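You operate a simulated robot arm through the tools that you are given. There is no shell and no other tool. Be economical: measure what you need, move in short steps, check, and stop when the job is done.

The job below is to be done with a simulated robot arm. You get a single attempt, and the scene is never put back.

## Task
Swap the table's brown ball unit for the loose one on the bench.
Fine: drop the keeper flap, brown unit into the red tray, new one home in its cup, flap shut. Set down upright: brown ball unit. Where these are worked on the way, their far stop is far enough and under half their travel is too little: keeper flap.

It is judged by the outcome, as a careful person would: the job done as asked, and still so three seconds after it is handed in. It fails if anything else is knocked over, pushed out of place, dropped, spilled or broken.

## Robot
A 6-joint arm with a two-finger parallel gripper on a trunk, on a base that drives. Base frame: it is fixed to the floor where the robot stands at the start and does not move with it; the origin is under the middle of the robot, x ahead of it, y to its left, z up. Lengths are in mm, angles in degrees, forces in N, time in s.
With the tool pointing down near the work surface it reaches from about 100 to 740 mm from the robot's upright axis, wherever it stands. Its first joint turns from -166.0 to 166.0 degrees. Places, roughly: blue cup [500, -100, 400]; green cup [500, 0, 400]; keeper flap [400, -100, 400]; levelling wheel [400, -100, 200]; red scrap tray [900, 1300, 800]; small ball unit [750, 1000, 750]; wing nut [400, 0, 200]. Payload 3.91 kg.
Tool frame: the origin (TCP) lies between the finger pads and is the grasp point; the fingertips stand 30 mm ahead of it; z points along the fingers, y is the line along which they close. The gripper opens to 110 mm. The fingers are 20 mm wide and 10 mm thick; the gripper's body (48 by 112 mm) begins 55 mm behind the TCP.
Orientation is that of the tool frame in the base frame, as [roll, pitch, yaw] about the fixed x, y, z axes, in that order (R = Rz(yaw) Ry(pitch) Rx(roll)). With the fingers straight down and closing along the base's y, the tool's x points along the base's -x, its y along +y and its z along -z.

## Interface
- The arm moves only by the tool drive_tool. Its argument "rows" is a list of rows, each a list of 3 entries, a list of its own where there are three numbers: the shift along the tool's x, y, z in mm, then the turn, a rotation vector about the tool's x, y, z in degrees, then the finger opening in mm, from 0 to 110. In form: [[[x, y, z], [ax, ay, az], jaw], ...]. A call has 1 to 8 rows; each row is the pose to reach, as a shift and turn from the pose commanded when the call began, along the tool's axes at that moment. A row lasts 0.2 s, in which the tool goes at most 50 mm and 8.6 degrees; a call with a longer step from one row to the next is refused whole, and so is a gripper value outside its range. A pose out of reach is approached as far as the arm can. The call stops where the force on the tool passes 40 N (or 10 N more than at its start, if that is more) or the arm is blocked; 0.2 s more then pass. The fingers move at their own pace (about 45 mm/s each) and stop on an object; they squeeze with about 29 N. The grip force told is the motor's: it shows also when the fingers shut on nothing. Time passes only in rows, and 0.2 s behind the last, so rows that repeat a pose let the fingers close. The reply holds the time, the measured pose of the TCP, the force on the tool along the base axes, the opening and the grip force, in the units named above and with some noise, with the torque about the TCP (base axes, N m) and any sound that the robot's microphone picked up.
- Cameras (640 x 400 px; columns grow to the right, rows downward): "scene" is now at [-2.7, 107.8, 1240.6]; the picture's right is [-0.64, -0.77, 0.00], its down [-0.68, 0.57, -0.47] and it looks along [0.36, -0.30, -0.88] (base axes); focal length 282 px, centre (320, 200). "wrist" rides on the gripper at [71, 22, -107] in the tool frame; the picture's right is [-0.29, 0.96, 0.00], its down [-0.76, -0.23, -0.61] and it looks along [-0.58, -0.18, 0.79] (tool axes); focal length 243 px, centre (320, 200). There is no depth. A picture from a camera that has moved, and an enlarged one, comes with that camera's place and axes in the base frame and with its lens. The place of the scene camera against the robot may be out by one fixed shift of up to 12 mm in any direction.
- get_image(camera): a new picture of that camera. It takes no simulated time.
- move_column(by): slides the trunk up (or, below 0, down) by that many mm; the arm and the scene camera ride with it, the base frame stays. It gives what a move gives, with no picture.
- steer(legs): drives the robot by 1 to 6 legs, each [ahead, left, turn to the left] in mm, mm and degrees, along the robot's own axes; the way and the turn of a leg run together, so that a leg with both is an arc; at most 1500 mm and 180 degrees a leg. The arm and the cameras ride along, it lands a little off, and it stops where it bumps. It gives what a move gives.
- pan_tilt(pan, tilt): turns the head with the scene camera to pan (to the left, within 86 degrees either way) and tilt (down, from -29 to 69), counted from straight ahead of the robot. It gives what a move gives.
- close_up(camera, box): a new picture of the part [left, top, right, bottom] of that camera's present view, enlarged. It takes no simulated time.
- close_job(): hands the job in; it is judged then, once.

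Work in short steps. Places have to be worked out from the pictures, the camera data and where the tool is seen: move nearer, look again, correct. Check each grasp and each placing, and mend what went wrong. You have 120 turns and 98 pictures in all, those below and enlarged ones among them. Open the gripper and draw the arm clear of the work before you hand the job in, unless the task says otherwise; then end with one line.

The tools are called as a command line: name --argument value ..., lists and objects as JSON in quotes. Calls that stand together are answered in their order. drive_tool: Moves the arm, as the interface text tells. Its arguments: {"type":"object","properties":{"rows":{"type":"array","items":{"type":"array"}}},"required":["rows"]} The other tools are called the same way: move_column (by) slides the trunk up or down; steer (legs) drives the base; pan_tilt (pan, tilt) turns the head that bears the scene camera; get_image (camera) takes a picture; close_up (camera, box) takes an enlarged picture of a part of a camera's view; close_job () hands the job in.

At the start:

```text
time: 0.0
eef_pos: [394.6, -52.4, 678.4]
tcp_rot: [180.0, 0.0, 180.0]
force: [-0.5, -0.2, -0.1]
torque: [0.0, -0.01, 0.03]
gripper_width: 110.0
finger_force: 0.1
trunk travel left (down, up): [-225.0, 365.0]
robot x, y, heading: [-0.2, -2.0, -0.1]
head pan, tilt: [-39.7, 62.2]
```

scene: 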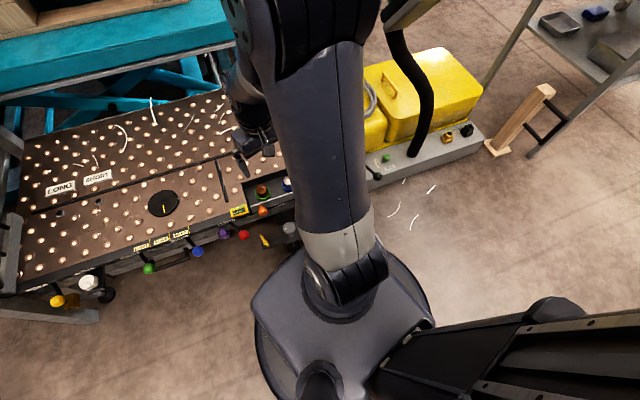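
wrist: 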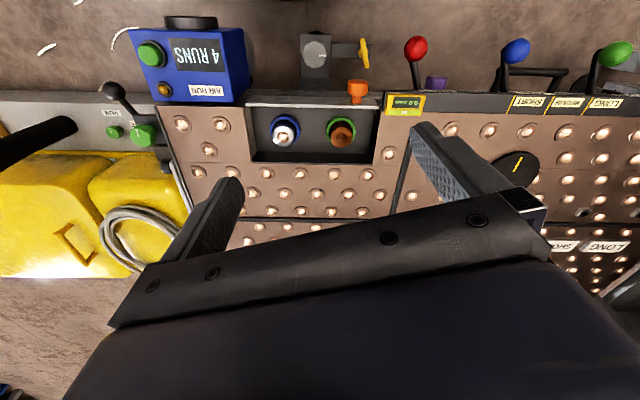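

The wrist view shows the table edge with a blue and a green cup, the brown unit probably in the green one. I'll look closer at that region.

close_up --camera "wrist" --box '[230, 20, 450, 170]'

close_up --camera "scene" --box '[200, 150, 320, 260]'

```text
2.67 times, centred on (340, 95) of wrist
camera zoom: at [322.5, -31.7, 784.5], right [0.29, 0.96, 0.0], down [0.76, -0.23, 0.61], along [0.58, -0.18, -0.79], focal length 647 px, centre (267, 480)
```

zoom: 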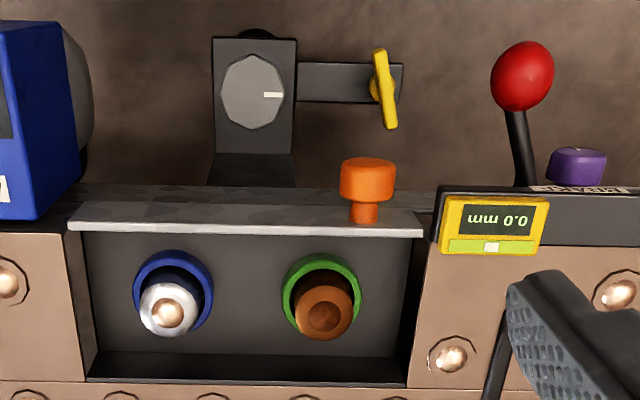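

```text
3.64 times, centred on (260, 205) of scene
camera zoom: at [-2.7, 107.8, 1240.6], right [-0.64, -0.77, 0.0], down [-0.68, 0.57, -0.47], along [0.36, -0.3, -0.88], focal length 1026 px, centre (538, 182)
```

zoom: 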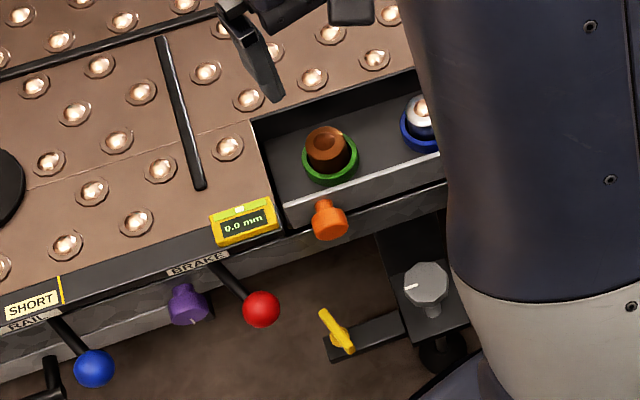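

The table is yawed ~17° to my frame; the brown unit is in the green cup, behind a grey flap with an orange knob. Next I look at the bench to the left.

pan_tilt --pan 54 --tilt 22

get_image --camera "scene"

```text
time: 1.7
eef_pos: [393.1, -53.7, 678.7]
tcp_rot: [179.9, 0.0, -180.0]
force: [0.2, -0.8, 0.8]
torque: [-0.03, 0.02, -0.01]
gripper_width: 110.0
finger_force: 0.0
trunk travel left (down, up): [-225.0, 365.0]
robot x, y, heading: [0.5, -1.0, 0.2]
head pan, tilt: [54.0, 22.0]
```

```text
93 pictures are left
camera scene: at [2.5, 223.9, 1297.9], right [0.81, -0.59, 0.0], down [-0.22, -0.3, -0.93], along [0.55, 0.75, -0.37], focal length 282 px, centre (320, 200)
```

scene: 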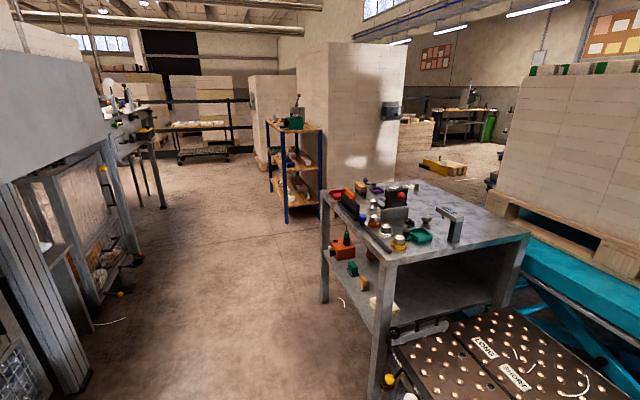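

close_up --camera "scene" --box '[315, 160, 475, 270]'

close_up --camera "scene" --box '[320, 175, 410, 255]'

```text
3.64 times, centred on (395, 215) of scene
camera zoom: at [2.5, 223.9, 1297.9], right [0.81, -0.59, 0.0], down [-0.22, -0.3, -0.93], along [0.55, 0.75, -0.37], focal length 1026 px, centre (47, 146)
```

zoom: 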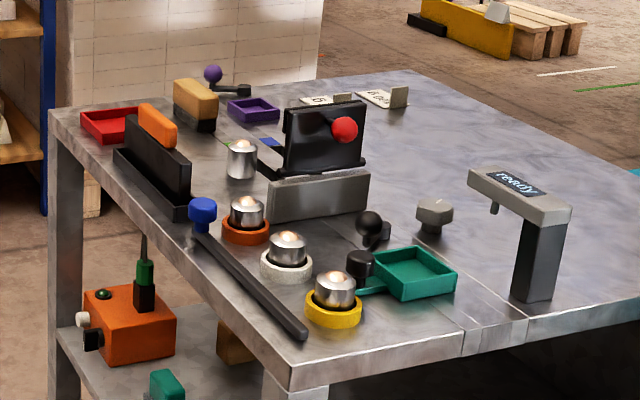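

```text
5.00 times, centred on (365, 215) of scene
camera zoom: at [2.5, 223.9, 1297.9], right [0.81, -0.59, 0.0], down [-0.22, -0.3, -0.93], along [0.55, 0.75, -0.37], focal length 1410 px, centre (95, 125)
```

zoom: 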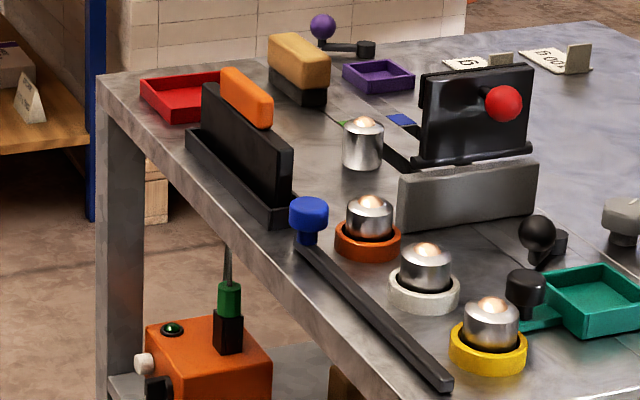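

The loose unit stands free on the bench (not in a coloured cup); the red tray is at the bench's far-left corner. Now to the flap: lower the tool and turn it ~17° to align with the table, for a closer look.

drive_tool --rows '[[[0, 0, 40], [0, 0, 6], 110], [[0, 0, 80], [0, 0, 12], 110], [[0, 0, 120], [0, 0, 17], 110]]'

get_image --camera "wrist"

```text
time: 2.5
eef_pos: [393.5, -53.8, 558.8]
tcp_rot: [180.0, 0.1, 162.8]
force: [0.1, 0.3, 0.5]
torque: [-0.01, 0.02, -0.01]
gripper_width: 109.9
finger_force: 0.0
trunk travel left (down, up): [-225.0, 365.0]
robot x, y, heading: [2.1, -2.0, 0.3]
head pan, tilt: [54.0, 22.0]
```

```text
90 pictures are left
camera wrist: at [331.3, -13.6, 665.1], right [0.56, 0.83, 0.0], down [0.66, -0.44, 0.61], along [0.5, -0.34, -0.79], focal length 243 px, centre (320, 200)
```

wrist: 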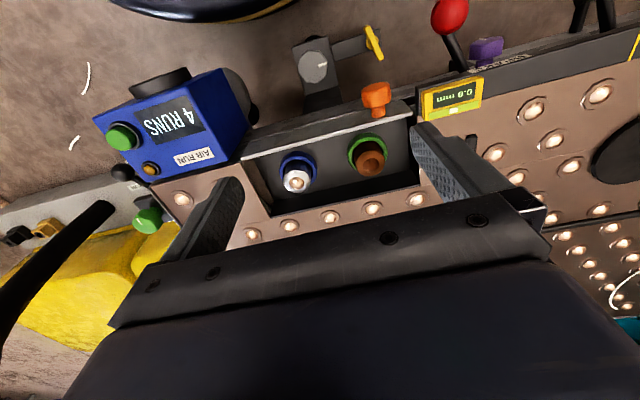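

Refining: the green cup triangulates near (481, -45, ~390). I take an enlarged view of the flap and the units.

close_up --camera "wrist" --box '[230, 60, 450, 220]'

```text
2.50 times, centred on (340, 140) of wrist
camera zoom: at [331.3, -13.6, 665.1], right [0.56, 0.83, 0.0], down [0.66, -0.44, 0.61], along [0.5, -0.34, -0.79], focal length 606 px, centre (270, 350)
```

zoom: 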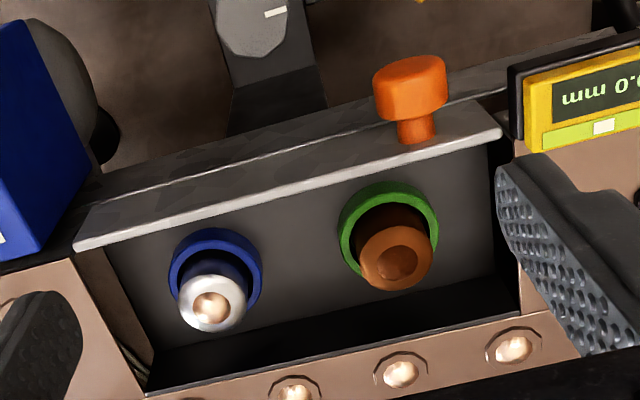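

The flap is an upright plate in front of the cups, with the orange knob (~423, -3, 390) pointing toward me. I'll close the fingers and move above the gap behind the flap between the two cups, then check.

drive_tool --rows '[[[-20, -4, 20], [0, 0, 1], 60], [[-40, -8, 40], [0, 0, 1], 0], [[-52, -12, 80], [0, 0, 1], 0], [[-52, -12, 100], [0, 0, 1], 0], [[-52, -12, 100], [0, 0, 1], 0], [[-52, -12, 100], [0, 0, 1], 0], [[-52, -12, 100], [0, 0, 1], 0]]'

get_image --camera "wrist"

pan_tilt --pan -20 --tilt 60

get_image --camera "scene"

```text
time: 4.1
eef_pos: [441.0, -80.1, 457.2]
tcp_rot: [-180.0, 0.0, 161.9]
force: [-0.6, 0.2, -1.2]
torque: [-0.03, -0.04, -0.02]
gripper_width: 0.2
finger_force: 28.5
trunk travel left (down, up): [-225.0, 365.0]
robot x, y, heading: [-1.5, -1.6, 0.1]
head pan, tilt: [54.0, 22.0]
```

```text
88 pictures are left
camera wrist: at [379.4, -38.4, 564.5], right [0.57, 0.82, 0.0], down [0.65, -0.45, 0.61], along [0.5, -0.35, -0.79], focal length 243 px, centre (320, 200)
```

wrist: 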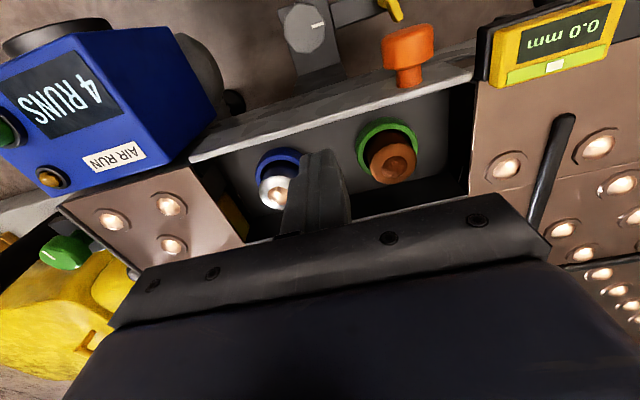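

```text
time: 5.5
eef_pos: [441.3, -81.0, 457.3]
tcp_rot: [180.0, 0.0, 161.9]
force: [0.4, -0.1, -0.3]
torque: [-0.01, -0.01, 0.03]
gripper_width: 0.0
finger_force: 29.1
trunk travel left (down, up): [-225.0, 365.0]
robot x, y, heading: [-1.8, 2.9, 0.0]
head pan, tilt: [-20.0, 60.0]
```

```text
87 pictures are left
camera scene: at [10.6, 126.1, 1243.1], right [-0.34, -0.94, 0.0], down [-0.81, 0.3, -0.5], along [0.47, -0.17, -0.87], focal length 282 px, centre (320, 200)
```

scene: 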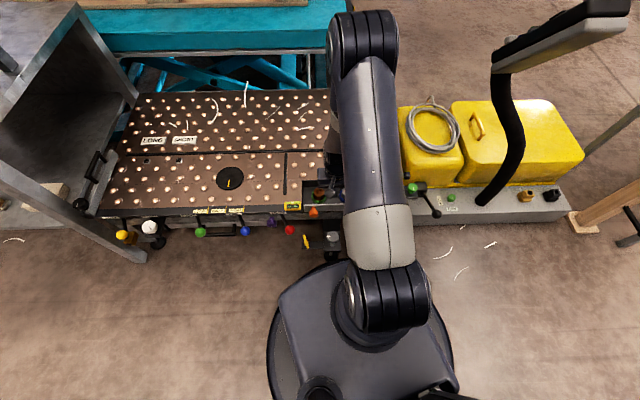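

The closed fingertips are about 5 mm inside the flap's top edge (z≈393) and midway between the cups. I descend behind the flap to tip z≈368.

drive_tool --rows '[[[0, 0, 20], [0, 0, 0], 0], [[0, 0, 40], [0, 0, 0], 0], [[0, 0, 50], [0, 0, 0], 0], [[0, 0, 59], [0, 0, 0], 0]]'

get_image --camera "wrist"

```text
time: 6.2
eef_pos: [440.0, -80.4, 426.1]
tcp_rot: [180.0, -0.1, 161.9]
force: [-3.6, -0.2, 19.0]
torque: [0.05, 0.31, 0.0]
gripper_width: 0.0
finger_force: 28.9
trunk travel left (down, up): [-225.0, 365.0]
robot x, y, heading: [1.1, -0.9, -0.3]
head pan, tilt: [-20.0, 60.0]
stopped in row 3: the force on the tool passed its limit (the readings are from after the stop); the commanded pose is now the measured one
```

```text
86 pictures are left
camera wrist: at [378.5, -38.3, 531.4], right [0.57, 0.82, 0.0], down [0.65, -0.45, 0.61], along [0.5, -0.35, -0.79], focal length 243 px, centre (320, 200)
```

wrist: 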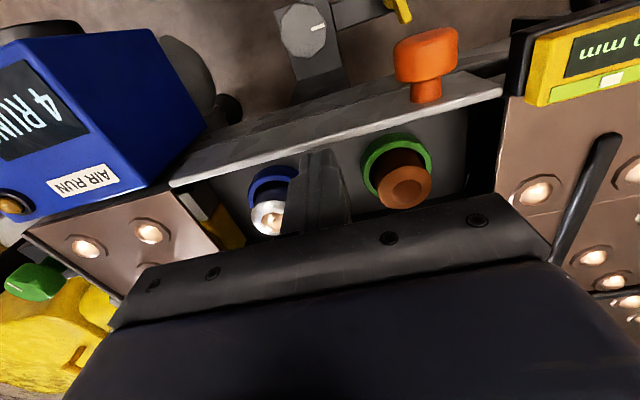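

Contact at tip z≈396 on the robot side of the tool: the flap's top. I lift, shift 10 mm inward and descend again.

drive_tool --rows '[[[0, 0, -8], [0, 0, 0], 0], [[-11, 0, -8], [0, 0, 0], 0], [[-11, 0, 0], [0, 0, 0], 0], [[-11, 0, 10], [0, 0, 0], 0], [[-11, 0, 20], [0, 0, 0], 0], [[-11, 0, 26], [0, 0, 0], 0]]'

get_image --camera "wrist"

```text
time: 7.6
eef_pos: [448.9, -83.3, 398.2]
tcp_rot: [180.0, 0.1, 162.1]
force: [-0.3, -0.1, -0.4]
torque: [0.0, -0.04, 0.02]
gripper_width: 0.0
finger_force: 28.9
trunk travel left (down, up): [-225.0, 365.0]
robot x, y, heading: [-1.3, 0.3, 0.3]
head pan, tilt: [-20.0, 60.0]
```

```text
85 pictures are left
camera wrist: at [388.3, -40.9, 503.7], right [0.57, 0.82, 0.0], down [0.65, -0.45, 0.61], along [0.5, -0.35, -0.79], focal length 243 px, centre (320, 200)
```

wrist: 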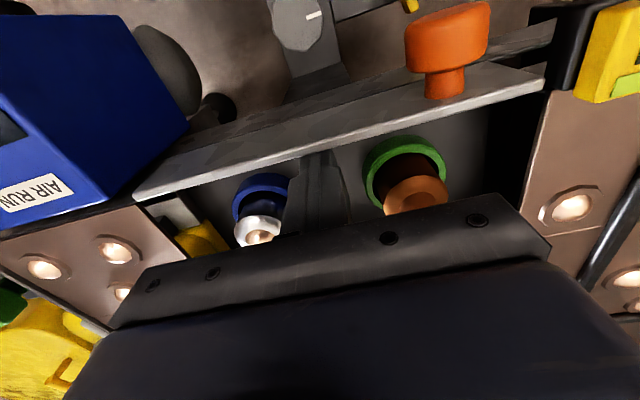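

Fingers are behind the flap without contact. Now I pull it toward me.

drive_tool --rows '[[[8, 0, 0], [0, 0, 0], 0], [[16, 0, 0], [0, 0, 0], 0], [[24, 0, 0], [0, 0, 0], 0], [[32, 0, 0], [0, 0, 0], 0], [[40, 0, 0], [0, 0, 0], 0]]'

get_image --camera "wrist"

```text
time: 8.8
eef_pos: [411.4, -71.1, 397.6]
tcp_rot: [180.0, -0.2, 162.0]
force: [-0.1, -0.7, 0.1]
torque: [0.01, -0.01, -0.02]
gripper_width: 0.2
finger_force: 29.1
trunk travel left (down, up): [-225.0, 365.0]
robot x, y, heading: [0.8, 1.3, -0.1]
head pan, tilt: [-20.0, 60.0]
```

```text
84 pictures are left
camera wrist: at [350.3, -29.1, 504.0], right [0.57, 0.82, 0.0], down [0.65, -0.45, 0.61], along [0.5, -0.35, -0.8], focal length 243 px, centre (320, 200)
```

wrist: 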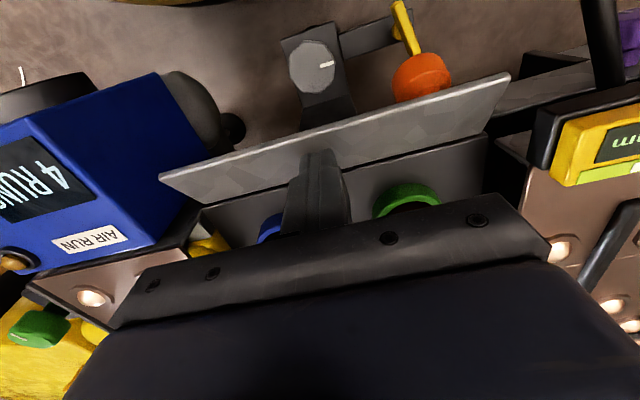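

The flap tilts outward easily. I keep pulling.

drive_tool --rows '[[[8, 0, 0], [0, 0, 0], 0], [[16, 0, 0], [0, 0, 0], 0], [[24, 0, 0], [0, 0, 0], 0], [[32, 0, 4], [0, 0, 0], 0], [[40, 0, 8], [0, 0, 0], 0]]'

get_image --camera "wrist"

```text
time: 10.0
eef_pos: [376.3, -57.6, 389.9]
tcp_rot: [179.9, 0.1, 162.1]
force: [-0.6, -0.5, 0.7]
torque: [0.01, -0.02, 0.0]
gripper_width: 0.0
finger_force: 28.7
trunk travel left (down, up): [-225.0, 365.0]
robot x, y, heading: [-0.4, 1.0, -0.2]
head pan, tilt: [-20.0, 60.0]
```

```text
83 pictures are left
camera wrist: at [314.4, -16.2, 496.8], right [0.57, 0.82, 0.0], down [0.65, -0.45, 0.61], along [0.5, -0.35, -0.79], focal length 243 px, centre (320, 200)
```

wrist: 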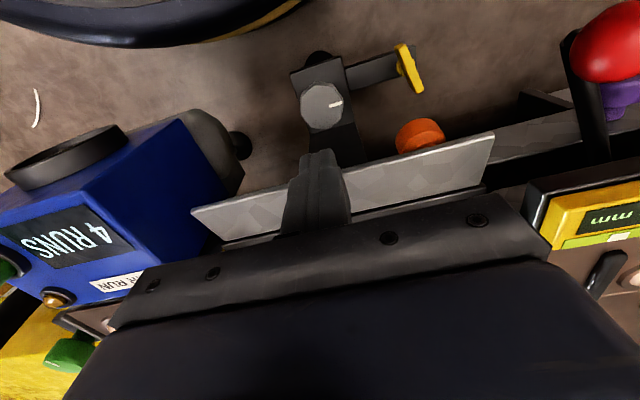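

Fingers near the flap's free edge. I lift the tool to see how far the flap now stands.

drive_tool --rows '[[[0, 0, -40], [0, 0, 0], 0], [[0, 0, -80], [0, 0, 0], 0], [[0, 0, -100], [0, 0, 0], 0]]'

get_image --camera "wrist"

close_up --camera "scene" --box '[270, 160, 360, 270]'

```text
time: 10.8
eef_pos: [374.1, -59.5, 489.3]
tcp_rot: [180.0, -0.1, 162.0]
force: [0.7, -0.3, 0.5]
torque: [0.03, 0.0, -0.02]
gripper_width: 0.0
finger_force: 29.0
trunk travel left (down, up): [-225.0, 365.0]
robot x, y, heading: [-3.9, -1.3, 0.3]
head pan, tilt: [-20.0, 60.0]
```

```text
82 pictures are left
camera wrist: at [312.5, -18.2, 596.2], right [0.57, 0.82, 0.0], down [0.65, -0.45, 0.61], along [0.5, -0.35, -0.79], focal length 243 px, centre (320, 200)
```

wrist: 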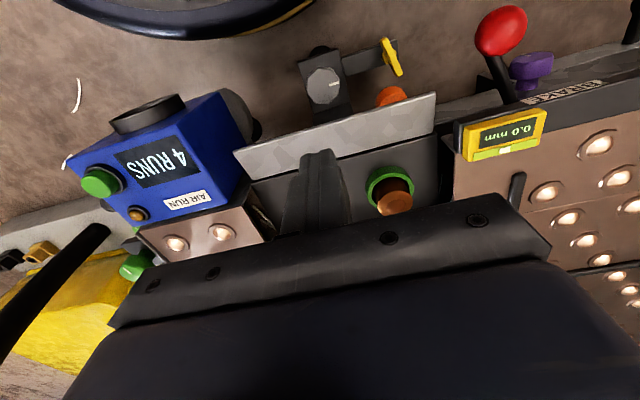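

```text
3.64 times, centred on (315, 215) of scene
camera zoom: at [10.9, 126.0, 1243.0], right [-0.34, -0.94, 0.0], down [-0.81, 0.3, -0.5], along [0.47, -0.17, -0.87], focal length 1026 px, centre (338, 146)
```

zoom: 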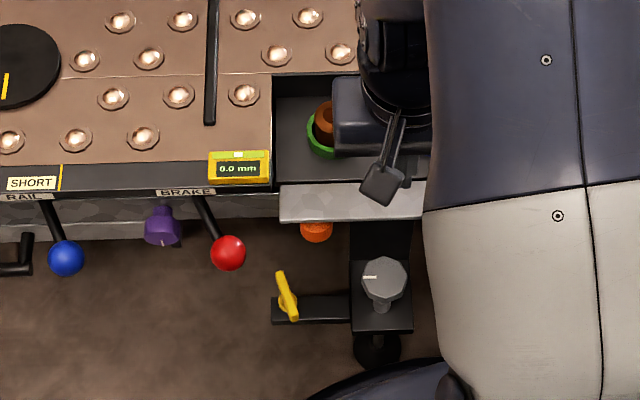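

The flap looks close to horizontal. I press it down gently near its free edge to be sure it's at its stop.

drive_tool --rows '[[[-30, -4, 30], [0, 0, 0], 0], [[-30, -4, 70], [0, 0, 0], 0], [[-30, -4, 95], [0, 0, 0], 0], [[-30, -4, 110], [0, 0, 0], 0], [[-30, -4, 120], [0, 0, 0], 0], [[-30, -4, 128], [0, 0, 0], 0]]'

get_image --camera "wrist"

```text
time: 11.8
eef_pos: [402.1, -70.5, 385.0]
tcp_rot: [-180.0, 0.0, 162.0]
force: [-4.0, 0.5, 22.9]
torque: [0.07, 0.34, -0.07]
gripper_width: 0.0
finger_force: 28.6
trunk travel left (down, up): [-225.0, 365.0]
robot x, y, heading: [-0.3, -0.4, -0.3]
head pan, tilt: [-20.0, 60.0]
stopped in row 5: the force on the tool passed its limit (the readings are from after the stop); the commanded pose is now the measured one
```

```text
80 pictures are left
camera wrist: at [340.6, -29.3, 490.6], right [0.57, 0.82, 0.0], down [0.65, -0.45, 0.61], along [0.5, -0.35, -0.79], focal length 243 px, centre (320, 200)
```

wrist: 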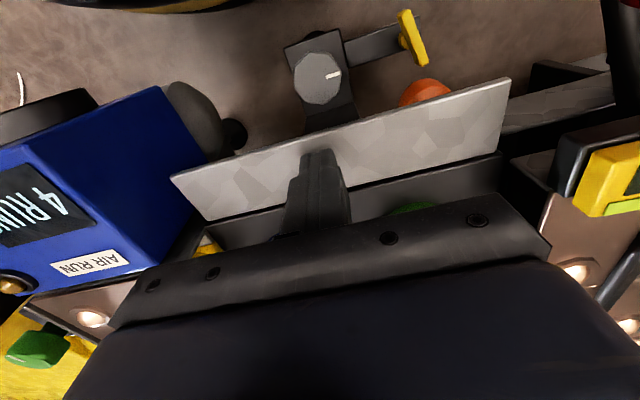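

The flap is firmly at its stop (tip z≈355, ~40 N). Now I rise and go above the brown unit with the fingers opened.

drive_tool --rows '[[[0, 0, -50], [0, 0, 0], 0], [[0, 0, -85], [0, 0, 0], 30], [[-25, 15, -85], [0, 0, 0], 70], [[-50, 35, -85], [0, 0, 0], 80], [[-67, 48, -85], [0, 0, 0], 80], [[-67, 48, -85], [0, 0, 0], 80]]'

get_image --camera "wrist"

close_up --camera "scene" --box '[270, 160, 360, 270]'

```text
time: 13.2
eef_pos: [481.1, -45.3, 466.6]
tcp_rot: [-180.0, -0.1, 161.9]
force: [-0.5, 0.1, 0.2]
torque: [-0.01, -0.03, 0.02]
gripper_width: 80.1
finger_force: 0.0
trunk travel left (down, up): [-225.0, 365.0]
robot x, y, heading: [-0.9, 6.2, -0.1]
head pan, tilt: [-20.0, 60.0]
```

```text
79 pictures are left
camera wrist: at [419.9, -3.7, 573.5], right [0.57, 0.82, 0.0], down [0.65, -0.45, 0.61], along [0.5, -0.35, -0.8], focal length 243 px, centre (320, 200)
```

wrist: 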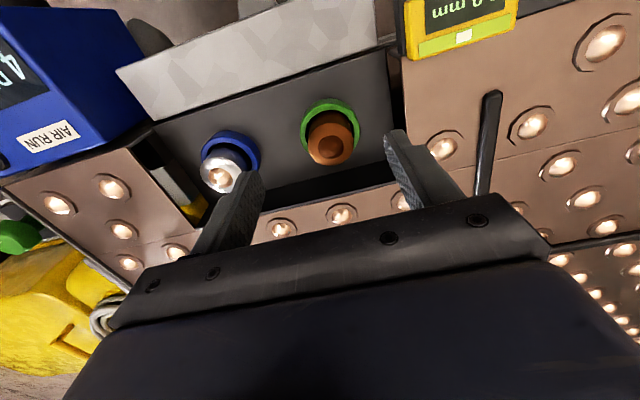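

```text
3.64 times, centred on (315, 215) of scene
camera zoom: at [10.7, 126.0, 1243.1], right [-0.34, -0.94, 0.0], down [-0.81, 0.3, -0.5], along [0.47, -0.17, -0.87], focal length 1026 px, centre (338, 146)
```

zoom: 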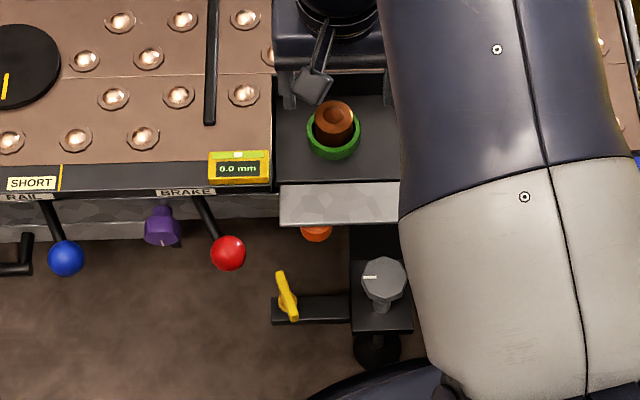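

The unit's top projects to about (496, -45) for z≈385. I shift ~14 mm inward and lower a bit, then look again.

drive_tool --rows '[[[-14, 3, 10], [0, 0, 0], 80], [[-14, 3, 25], [0, 0, 0], 80]]'

get_image --camera "wrist"

```text
time: 13.8
eef_pos: [494.5, -48.8, 442.8]
tcp_rot: [-179.9, -0.1, 162.0]
force: [0.1, 0.5, -0.5]
torque: [0.02, 0.02, 0.01]
gripper_width: 79.8
finger_force: 0.1
trunk travel left (down, up): [-225.0, 365.0]
robot x, y, heading: [3.0, 0.1, -0.3]
head pan, tilt: [-20.0, 60.0]
```

```text
77 pictures are left
camera wrist: at [433.4, -5.9, 548.9], right [0.57, 0.82, 0.0], down [0.65, -0.45, 0.61], along [0.5, -0.35, -0.79], focal length 243 px, centre (320, 200)
```

wrist: 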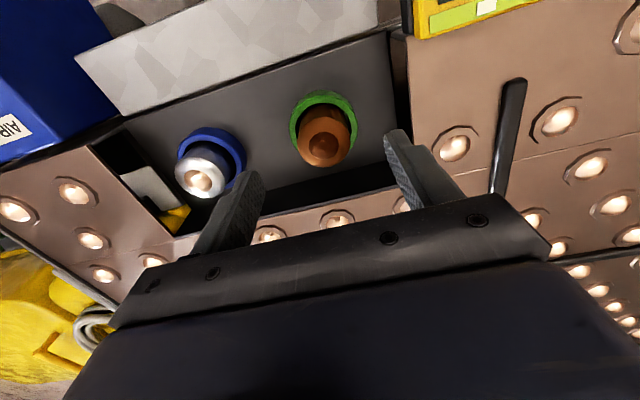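

Laterally the unit is centred between the fingers. I descend until the tips are near its top and compare again.

drive_tool --rows '[[[-3, 0, 10], [0, 0, 0], 80], [[-3, 0, 20], [0, 0, 0], 80], [[-3, 0, 30], [0, 0, 0], 80]]'

get_image --camera "wrist"

close_up --camera "scene" --box '[270, 160, 360, 230]'

```text
time: 14.6
eef_pos: [497.7, -47.0, 412.5]
tcp_rot: [180.0, 0.0, 162.0]
force: [0.0, 0.1, 0.6]
torque: [-0.02, 0.0, -0.01]
gripper_width: 79.8
finger_force: 0.1
trunk travel left (down, up): [-225.0, 365.0]
robot x, y, heading: [-0.6, -3.0, 0.2]
head pan, tilt: [-20.0, 60.0]
```

```text
76 pictures are left
camera wrist: at [436.6, -5.4, 518.7], right [0.57, 0.82, 0.0], down [0.65, -0.45, 0.61], along [0.5, -0.35, -0.8], focal length 243 px, centre (320, 200)
```

wrist: 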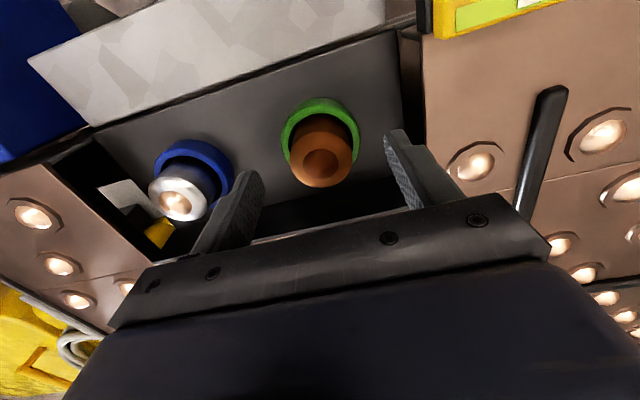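

```text
5.71 times, centred on (315, 195) of scene
camera zoom: at [10.6, 126.0, 1243.1], right [-0.34, -0.94, 0.0], down [-0.81, 0.3, -0.5], along [0.47, -0.17, -0.87], focal length 1612 px, centre (349, 229)
```

zoom: 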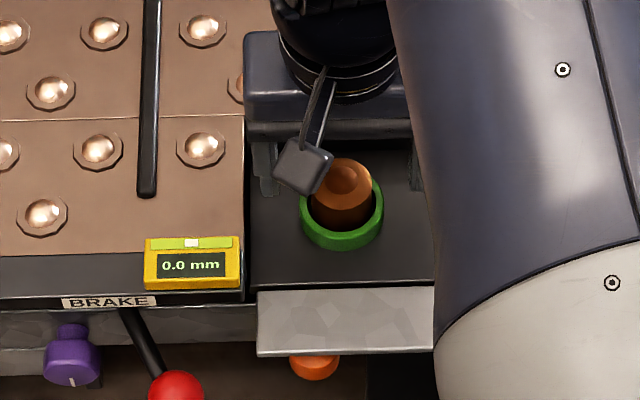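

The unit's top is ~z 377, about 3 mm further in than the tool; the cup rim is well lower. I shift 3 mm and descend 35 mm with the force guard.

drive_tool --rows '[[[-3, 0, 10], [0, 0, 0], 80], [[-3, 0, 20], [0, 0, 0], 80], [[-3, 0, 28], [0, 0, 0], 80], [[-3, 0, 35], [0, 0, 0], 80]]'

get_image --camera "wrist"

```text
time: 15.6
eef_pos: [501.5, -47.8, 382.4]
tcp_rot: [180.0, 0.0, 162.1]
force: [-7.6, 2.1, 28.4]
torque: [0.84, 0.14, 0.1]
gripper_width: 79.4
finger_force: 0.0
trunk travel left (down, up): [-225.0, 365.0]
robot x, y, heading: [2.1, -0.7, 0.0]
head pan, tilt: [-20.0, 60.0]
stopped in row 4: the force on the tool passed its limit (the readings are from after the stop); the commanded pose is now the measured one
```

```text
74 pictures are left
camera wrist: at [440.0, -6.8, 488.3], right [0.57, 0.82, 0.0], down [0.65, -0.45, 0.61], along [0.5, -0.35, -0.79], focal length 243 px, centre (320, 200)
```

wrist: 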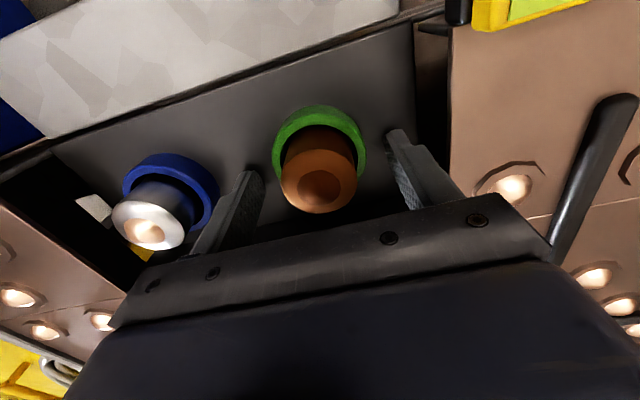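

The tips touched the recess floor (z≈352). Comparing floor-level tips with the cup rim, the cup is ~11 mm nearer me than the tool and the unit's top is nearer z≈400. I lift, shift back 11 mm and check.

drive_tool --rows '[[[0, 0, -15], [0, 0, 0], 80], [[0, 0, -30], [0, 0, 0], 80], [[6, 0, -30], [0, 0, 0], 80], [[11, 0, -30], [0, 0, 0], 80]]'

get_image --camera "wrist"

close_up --camera "scene" --box '[270, 160, 360, 230]'

```text
time: 16.6
eef_pos: [491.7, -44.5, 408.9]
tcp_rot: [-180.0, 0.0, 162.1]
force: [-0.1, 0.4, 0.0]
torque: [0.01, 0.0, 0.0]
gripper_width: 80.2
finger_force: 0.1
trunk travel left (down, up): [-225.0, 365.0]
robot x, y, heading: [0.8, -4.2, 0.3]
head pan, tilt: [-20.0, 60.0]
```

```text
73 pictures are left
camera wrist: at [430.3, -2.6, 515.8], right [0.57, 0.82, 0.0], down [0.65, -0.45, 0.61], along [0.5, -0.35, -0.79], focal length 243 px, centre (320, 200)
```

wrist: 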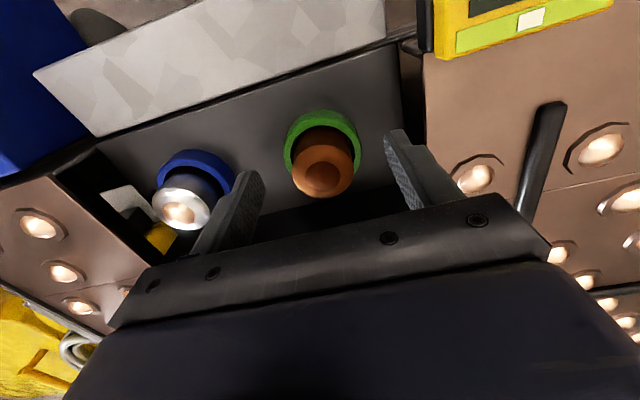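

```text
5.71 times, centred on (315, 195) of scene
camera zoom: at [10.7, 126.0, 1243.1], right [-0.34, -0.94, 0.0], down [-0.81, 0.3, -0.5], along [0.47, -0.17, -0.87], focal length 1612 px, centre (349, 229)
```

zoom: 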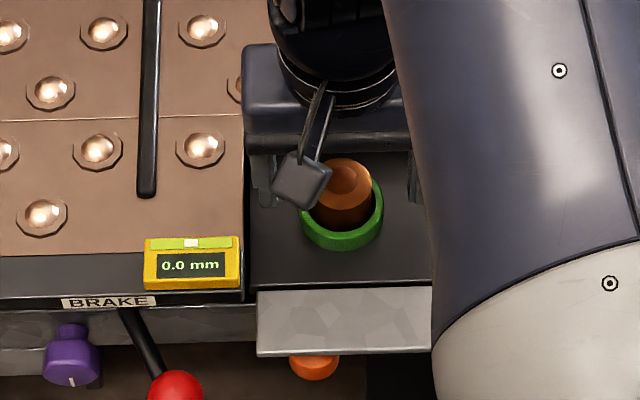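

Readings bracket the unit axis to within a few mm of the tool. I lower 7 mm (still above the rim) and close.

drive_tool --rows '[[[0, 0, 7], [0, 0, 0], 80], [[0, 0, 7], [0, 0, 0], 60], [[0, 0, 7], [0, 0, 0], 45], [[0, 0, 7], [0, 0, 0], 30], [[0, 0, 7], [0, 0, 0], 20], [[0, 0, 7], [0, 0, 0], 20], [[0, 0, 7], [0, 0, 0], 20]]'

get_image --camera "wrist"

```text
time: 18.2
eef_pos: [492.5, -44.4, 402.1]
tcp_rot: [179.9, 0.0, 162.0]
force: [0.3, 1.6, 1.1]
torque: [0.11, -0.05, -0.01]
gripper_width: 37.1
finger_force: 28.6
trunk travel left (down, up): [-225.0, 365.0]
robot x, y, heading: [-1.9, 1.3, 0.0]
head pan, tilt: [-20.0, 60.0]
```

```text
71 pictures are left
camera wrist: at [429.8, -2.4, 509.2], right [0.57, 0.82, 0.0], down [0.65, -0.45, 0.61], along [0.5, -0.35, -0.79], focal length 243 px, centre (320, 200)
```

wrist: 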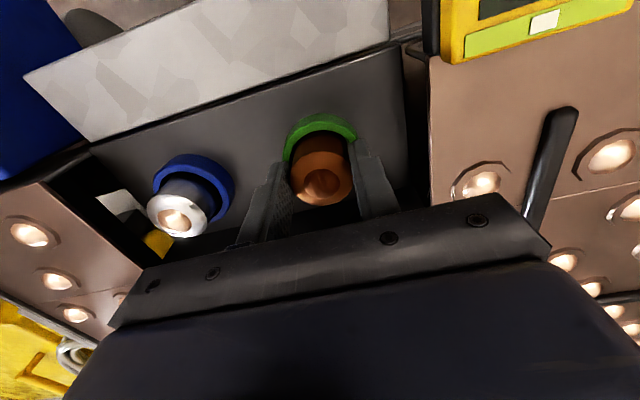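

Gripped at 37 mm. A close-up to judge how the pads sit on it.

close_up --camera "wrist" --box '[240, 90, 420, 230]'

```text
2.86 times, centred on (330, 160) of wrist
camera zoom: at [429.8, -2.4, 509.2], right [0.57, 0.82, 0.0], down [0.65, -0.45, 0.61], along [0.5, -0.35, -0.79], focal length 693 px, centre (291, 314)
```

zoom: 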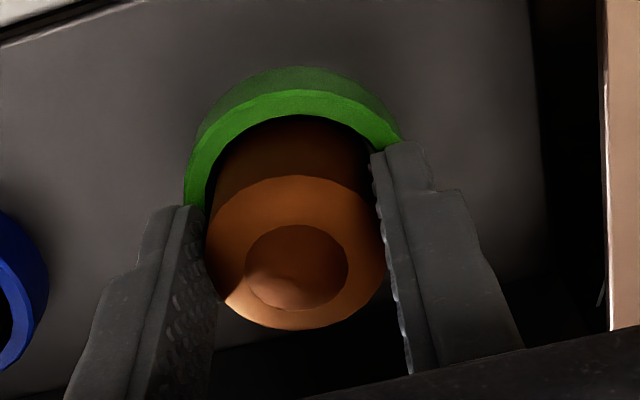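

Pads straddle the diameter well. I lift straight up.

drive_tool --rows '[[[0, 0, -8], [0, 0, 0], 20], [[0, 0, -16], [0, 0, 0], 20], [[0, 0, -30], [0, 0, 0], 20], [[0, 0, -50], [0, 0, 0], 20], [[0, 0, -80], [0, 0, 0], 20], [[0, 0, -120], [0, 0, 0], 20]]'

get_image --camera "wrist"

close_up --camera "scene" --box '[260, 140, 380, 240]'

```text
time: 19.6
eef_pos: [490.4, -46.1, 522.5]
tcp_rot: [179.9, -0.1, 162.0]
force: [0.0, 0.3, -1.7]
torque: [-0.01, 0.01, 0.01]
gripper_width: 37.0
finger_force: 29.7
trunk travel left (down, up): [-225.0, 365.0]
robot x, y, heading: [-1.5, 0.7, 0.1]
head pan, tilt: [-20.0, 60.0]
```

```text
69 pictures are left
camera wrist: at [429.0, -4.3, 629.7], right [0.57, 0.82, 0.0], down [0.65, -0.45, 0.61], along [0.5, -0.35, -0.79], focal length 243 px, centre (320, 200)
```

wrist: 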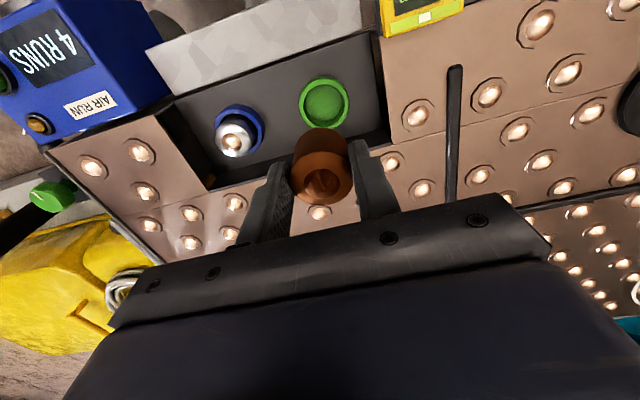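

```text
4.00 times, centred on (320, 190) of scene
camera zoom: at [11.1, 125.9, 1243.0], right [-0.34, -0.94, 0.0], down [-0.81, 0.3, -0.5], along [0.47, -0.17, -0.87], focal length 1128 px, centre (320, 240)
```

zoom: 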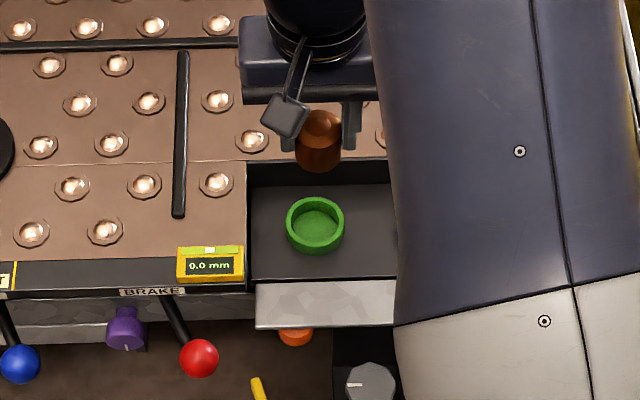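

The brown unit is held and the green cup is empty. I retract the arm toward me, then raise the trunk for travel; the bench edge appears parallel to the table (yaw −18°).

drive_tool --rows '[[[20, 0, -20], [0, 0, 0], 20], [[60, 0, -40], [0, 0, 0], 20], [[100, 0, -40], [0, 0, 0], 20], [[140, 0, -40], [0, 0, 0], 20], [[180, 0, -40], [0, 0, 0], 20], [[200, 0, -40], [0, 0, 0], 20]]'

move_column --by 340

steer --legs '[[0, 0, -18]]'

pan_tilt --pan 70 --tilt 35

get_image --camera "scene"

```text
time: 21.0
eef_pos: [301.8, 13.7, 560.8]
tcp_rot: [180.0, 0.1, 162.0]
force: [0.7, -0.2, -1.5]
torque: [0.02, -0.01, 0.0]
gripper_width: 36.9
finger_force: 29.1
trunk travel left (down, up): [-225.0, 365.0]
robot x, y, heading: [1.8, -1.6, 0.1]
head pan, tilt: [-20.0, 60.0]
```

```text
time: 24.4
eef_pos: [301.8, 15.2, 899.6]
tcp_rot: [-179.9, -0.1, 162.1]
force: [-0.4, 0.4, -1.6]
torque: [0.01, -0.01, 0.01]
gripper_width: 36.8
finger_force: 28.5
trunk travel left (down, up): [-565.0, 25.0]
robot x, y, heading: [-1.1, -3.2, 0.2]
head pan, tilt: [-20.0, 60.0]
```

```text
time: 25.8
eef_pos: [291.2, -82.4, 900.2]
tcp_rot: [-179.9, 0.1, 143.3]
force: [0.2, -0.3, -1.6]
torque: [0.01, 0.03, 0.01]
gripper_width: 37.1
finger_force: 28.8
trunk travel left (down, up): [-565.0, 25.0]
robot x, y, heading: [-2.8, -3.3, -18.7]
head pan, tilt: [-20.0, 60.0]
```

```text
time: 27.4
eef_pos: [290.4, -82.3, 899.4]
tcp_rot: [-180.0, 0.0, 143.4]
force: [-0.4, 0.4, -0.3]
torque: [0.0, 0.0, -0.02]
gripper_width: 36.9
finger_force: 29.4
trunk travel left (down, up): [-565.0, 25.0]
robot x, y, heading: [-1.7, 0.9, -18.7]
head pan, tilt: [70.0, 35.0]
```

```text
67 pictures are left
camera scene: at [54.9, 228.7, 1617.3], right [0.78, -0.62, 0.0], down [-0.36, -0.45, -0.82], along [0.51, 0.64, -0.57], focal length 282 px, centre (320, 200)
```

scene: 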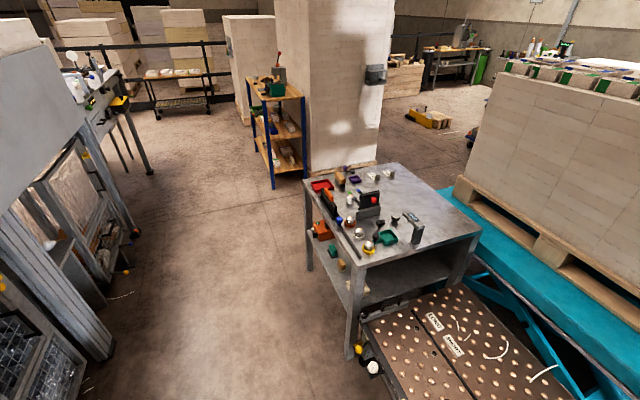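

Triangulation puts the tray near (887, 1281, ~780) and the loose unit near (925, 1055). I drive 1400 mm to the left along the bench front, the arm tucked in and high.

steer --legs '[[0, 700, 0], [0, 700, 0]]'

pan_tilt --pan 0 --tilt 50

get_image --camera "scene"

get_image --camera "wrist"

```text
time: 34.7
eef_pos: [720.6, 1240.8, 900.8]
tcp_rot: [180.0, 0.0, 144.3]
force: [0.2, 0.5, -1.8]
torque: [-0.02, 0.03, 0.03]
gripper_width: 37.1
finger_force: 29.4
trunk travel left (down, up): [-565.0, 25.0]
robot x, y, heading: [427.4, 1319.8, -17.6]
head pan, tilt: [70.0, 35.0]
```

```text
time: 36.1
eef_pos: [720.5, 1241.2, 900.4]
tcp_rot: [-180.0, -0.1, 144.3]
force: [0.9, -0.7, -2.8]
torque: [0.0, 0.0, 0.0]
gripper_width: 36.7
finger_force: 29.5
trunk travel left (down, up): [-565.0, 25.0]
robot x, y, heading: [427.6, 1319.3, -17.7]
head pan, tilt: [0.0, 50.0]
```

```text
66 pictures are left
camera scene: at [499.1, 1455.7, 1595.6], right [-0.3, -0.95, 0.0], down [-0.73, 0.23, -0.64], along [0.61, -0.2, -0.77], focal length 282 px, centre (320, 200)
```

scene: 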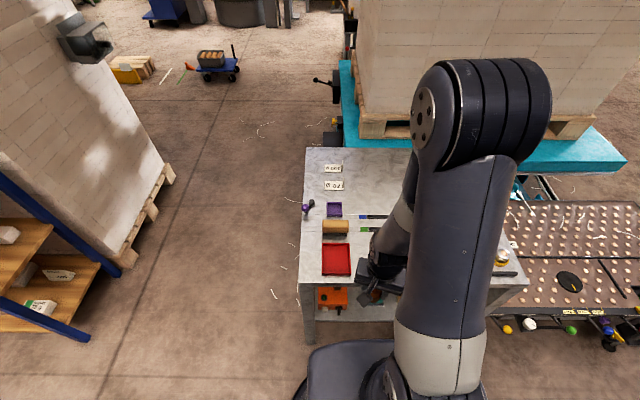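

```text
65 pictures are left
camera wrist: at [674.2, 1299.5, 1006.3], right [0.79, 0.61, 0.0], down [0.48, -0.63, 0.61], along [0.37, -0.48, -0.79], focal length 243 px, centre (320, 200)
```

wrist: 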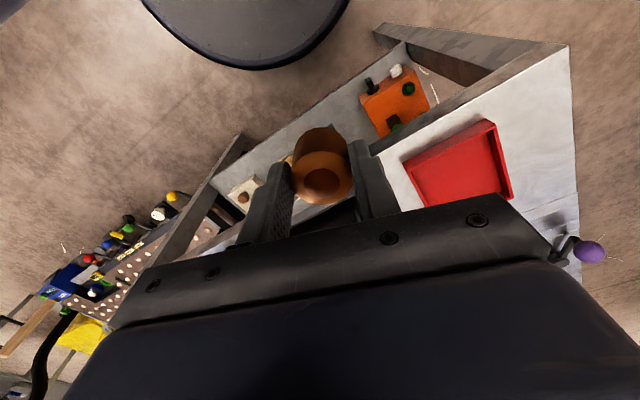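

The red tray is at about (883, 1284, ~770), with a dark holder beside it on its right. I'll move over it, raising 40 mm and turning the tool so that the wide gripper side lies across, away from the holder.

drive_tool --rows '[[[0, 0, -20], [0, 0, 8.5], 20], [[0, 0, -40], [0, 0, 17], 20], [[-18, 20, -40], [0, 0, 25.5], 20], [[-36, 42, -40], [0, 0, 34], 20], [[-54, 64, -40], [0, 0, 42.5], 20], [[-72, 86, -40], [0, 0, 51], 20], [[-90, 108, -40], [0, 0, 59.5], 20], [[-108, 129, -40], [0, 0, 68], 20]]'

get_image --camera "wrist"

get_image --camera "scene"

```text
time: 37.9
eef_pos: [884.3, 1285.1, 942.2]
tcp_rot: [-179.9, 0.0, 76.3]
force: [-0.5, 0.2, -1.8]
torque: [0.02, -0.01, -0.02]
gripper_width: 36.9
finger_force: 29.4
trunk travel left (down, up): [-565.0, 25.0]
robot x, y, heading: [429.8, 1320.4, -17.6]
head pan, tilt: [0.0, 50.0]
```

```text
64 pictures are left
camera wrist: at [921.4, 1347.9, 1048.3], right [0.86, -0.51, 0.0], down [-0.4, -0.68, 0.61], along [-0.31, -0.52, -0.79], focal length 243 px, centre (320, 200)
```

wrist: 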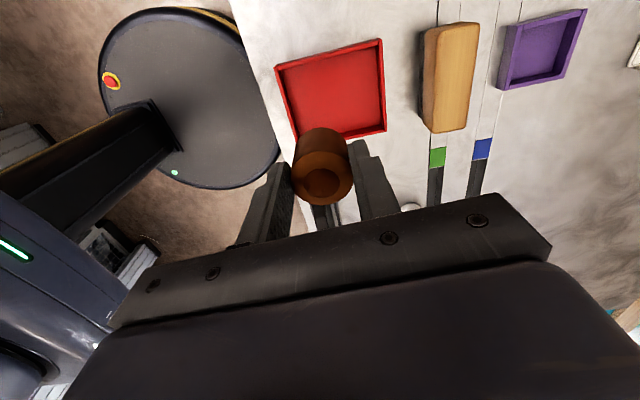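

```text
63 pictures are left
camera scene: at [499.3, 1455.7, 1595.6], right [-0.3, -0.95, 0.0], down [-0.73, 0.23, -0.64], along [0.61, -0.2, -0.77], focal length 282 px, centre (320, 200)
```

scene: 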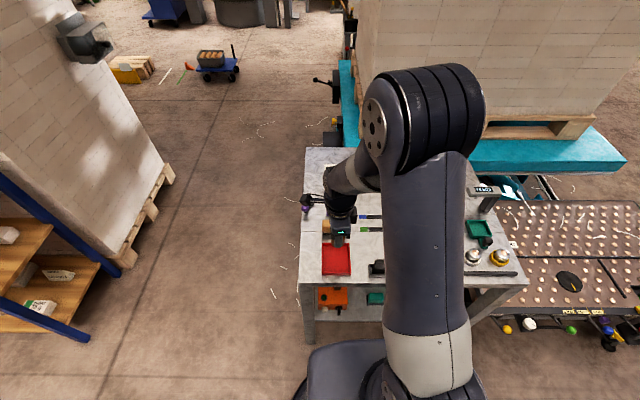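

The tray centre refines to about (897, 1282), floor z≈753. I shift 13 mm, finish the turn, and descend to just above.

drive_tool --rows '[[[0, 13, 0], [0, 0, 4], 20], [[0, 13, 40], [0, 0, 4], 20], [[0, 13, 80], [0, 0, 4], 20], [[0, 13, 100], [0, 0, 4], 20]]'

get_image --camera "wrist"

close_up --camera "scene" --box '[290, 200, 410, 300]'

```text
time: 38.9
eef_pos: [895.3, 1280.3, 839.9]
tcp_rot: [180.0, 0.0, 72.3]
force: [0.5, 0.7, -1.4]
torque: [0.0, -0.03, -0.01]
gripper_width: 36.9
finger_force: 28.9
trunk travel left (down, up): [-565.0, 25.0]
robot x, y, heading: [427.2, 1321.1, -18.1]
head pan, tilt: [0.0, 50.0]
```

```text
62 pictures are left
camera wrist: at [936.3, 1341.3, 947.7], right [0.82, -0.57, 0.0], down [-0.45, -0.65, 0.61], along [-0.35, -0.5, -0.79], focal length 243 px, centre (320, 200)
```

wrist: 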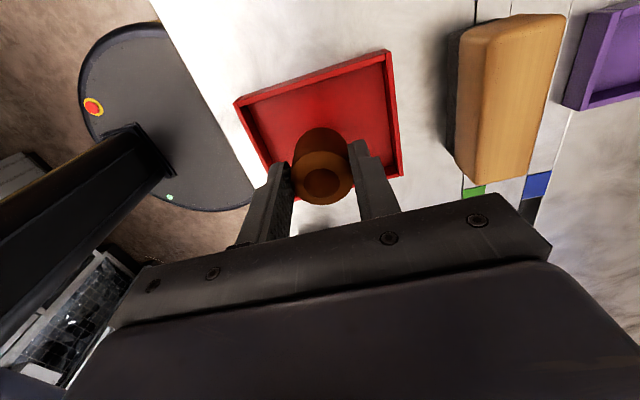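

```text
4.00 times, centred on (350, 250) of scene
camera zoom: at [499.3, 1455.6, 1595.7], right [-0.3, -0.95, 0.0], down [-0.73, 0.23, -0.64], along [0.61, -0.2, -0.77], focal length 1128 px, centre (200, 0)
```

zoom: 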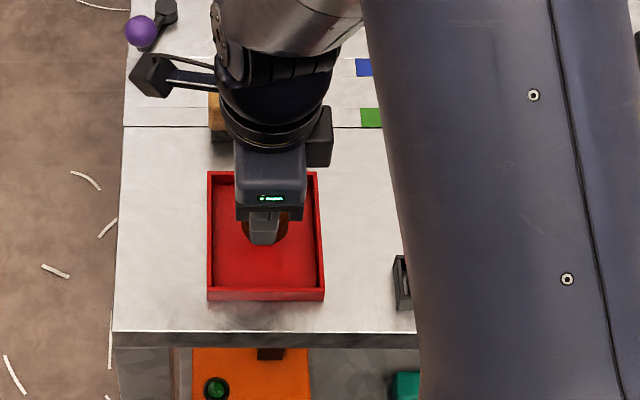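

Unit sits over the tray roughly centred. I nudge 4 mm away from me and go down in small steps until contact.

drive_tool --rows '[[[0, 4, 12], [0, 0, 0], 20], [[0, 4, 22], [0, 0, 0], 20], [[0, 4, 28], [0, 0, 0], 20]]'

get_image --camera "wrist"

close_up --camera "scene" --box '[290, 200, 410, 300]'

```text
time: 39.7
eef_pos: [899.7, 1278.6, 814.3]
tcp_rot: [179.9, 0.1, 72.3]
force: [-3.7, 1.1, 25.0]
torque: [0.01, 0.38, 0.01]
gripper_width: 37.2
finger_force: 29.0
trunk travel left (down, up): [-565.0, 25.0]
robot x, y, heading: [427.5, 1319.5, -17.5]
head pan, tilt: [0.0, 50.0]
```

```text
60 pictures are left
camera wrist: at [940.4, 1339.3, 921.0], right [0.82, -0.57, 0.0], down [-0.45, -0.65, 0.61], along [-0.34, -0.5, -0.79], focal length 243 px, centre (320, 200)
```

wrist: 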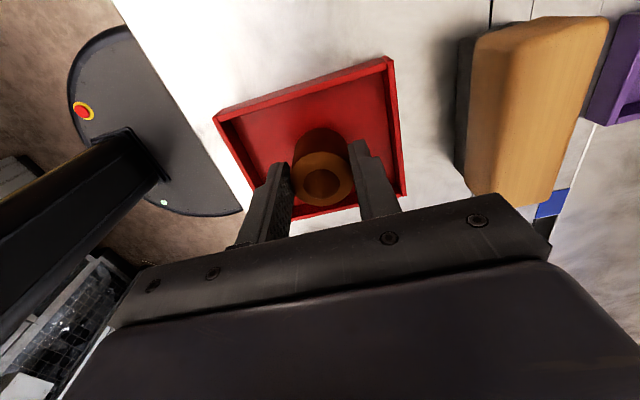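

```text
4.00 times, centred on (350, 250) of scene
camera zoom: at [497.0, 1455.9, 1596.4], right [-0.3, -0.95, 0.0], down [-0.73, 0.23, -0.64], along [0.61, -0.2, -0.77], focal length 1128 px, centre (200, 0)
```

zoom: 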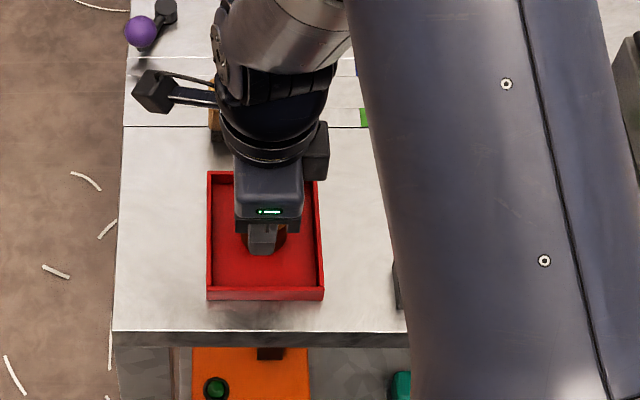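

Contact with 25 N at TCP 814: the unit stands on the tray floor. I ease up 1 mm, open the fingers slightly, and lift off.

drive_tool --rows '[[[0, 0, -1], [0, 0, 0], 37], [[0, 0, -1], [0, 0, 0], 45], [[0, 0, -1], [0, 0, 0], 54], [[0, 0, -1], [0, 0, 0], 54], [[0, 0, -20], [0, 0, 0], 54], [[0, 0, -50], [0, 0, 0], 54], [[0, 0, -90], [0, 0, 0], 54], [[0, 0, -120], [0, 0, 0], 54]]'

get_image --camera "wrist"

```text
time: 41.5
eef_pos: [900.2, 1276.9, 935.9]
tcp_rot: [180.0, -0.1, 72.4]
force: [0.2, -0.3, 0.6]
torque: [0.01, 0.0, 0.02]
gripper_width: 53.9
finger_force: 0.0
trunk travel left (down, up): [-565.0, 25.0]
robot x, y, heading: [428.8, 1317.1, -17.7]
head pan, tilt: [0.0, 50.0]
```

```text
58 pictures are left
camera wrist: at [941.6, 1337.8, 1042.0], right [0.82, -0.57, 0.0], down [-0.45, -0.65, 0.61], along [-0.35, -0.5, -0.79], focal length 243 px, centre (320, 200)
```

wrist: 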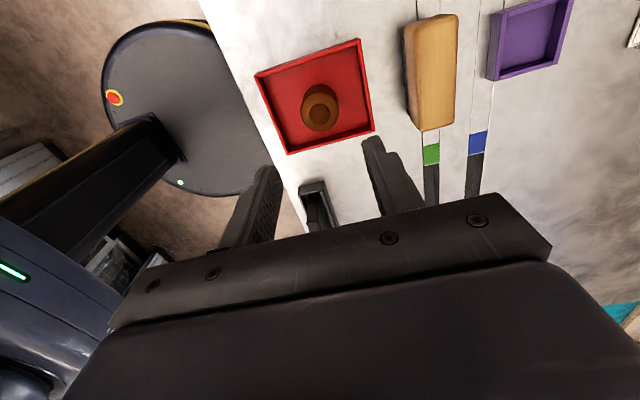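

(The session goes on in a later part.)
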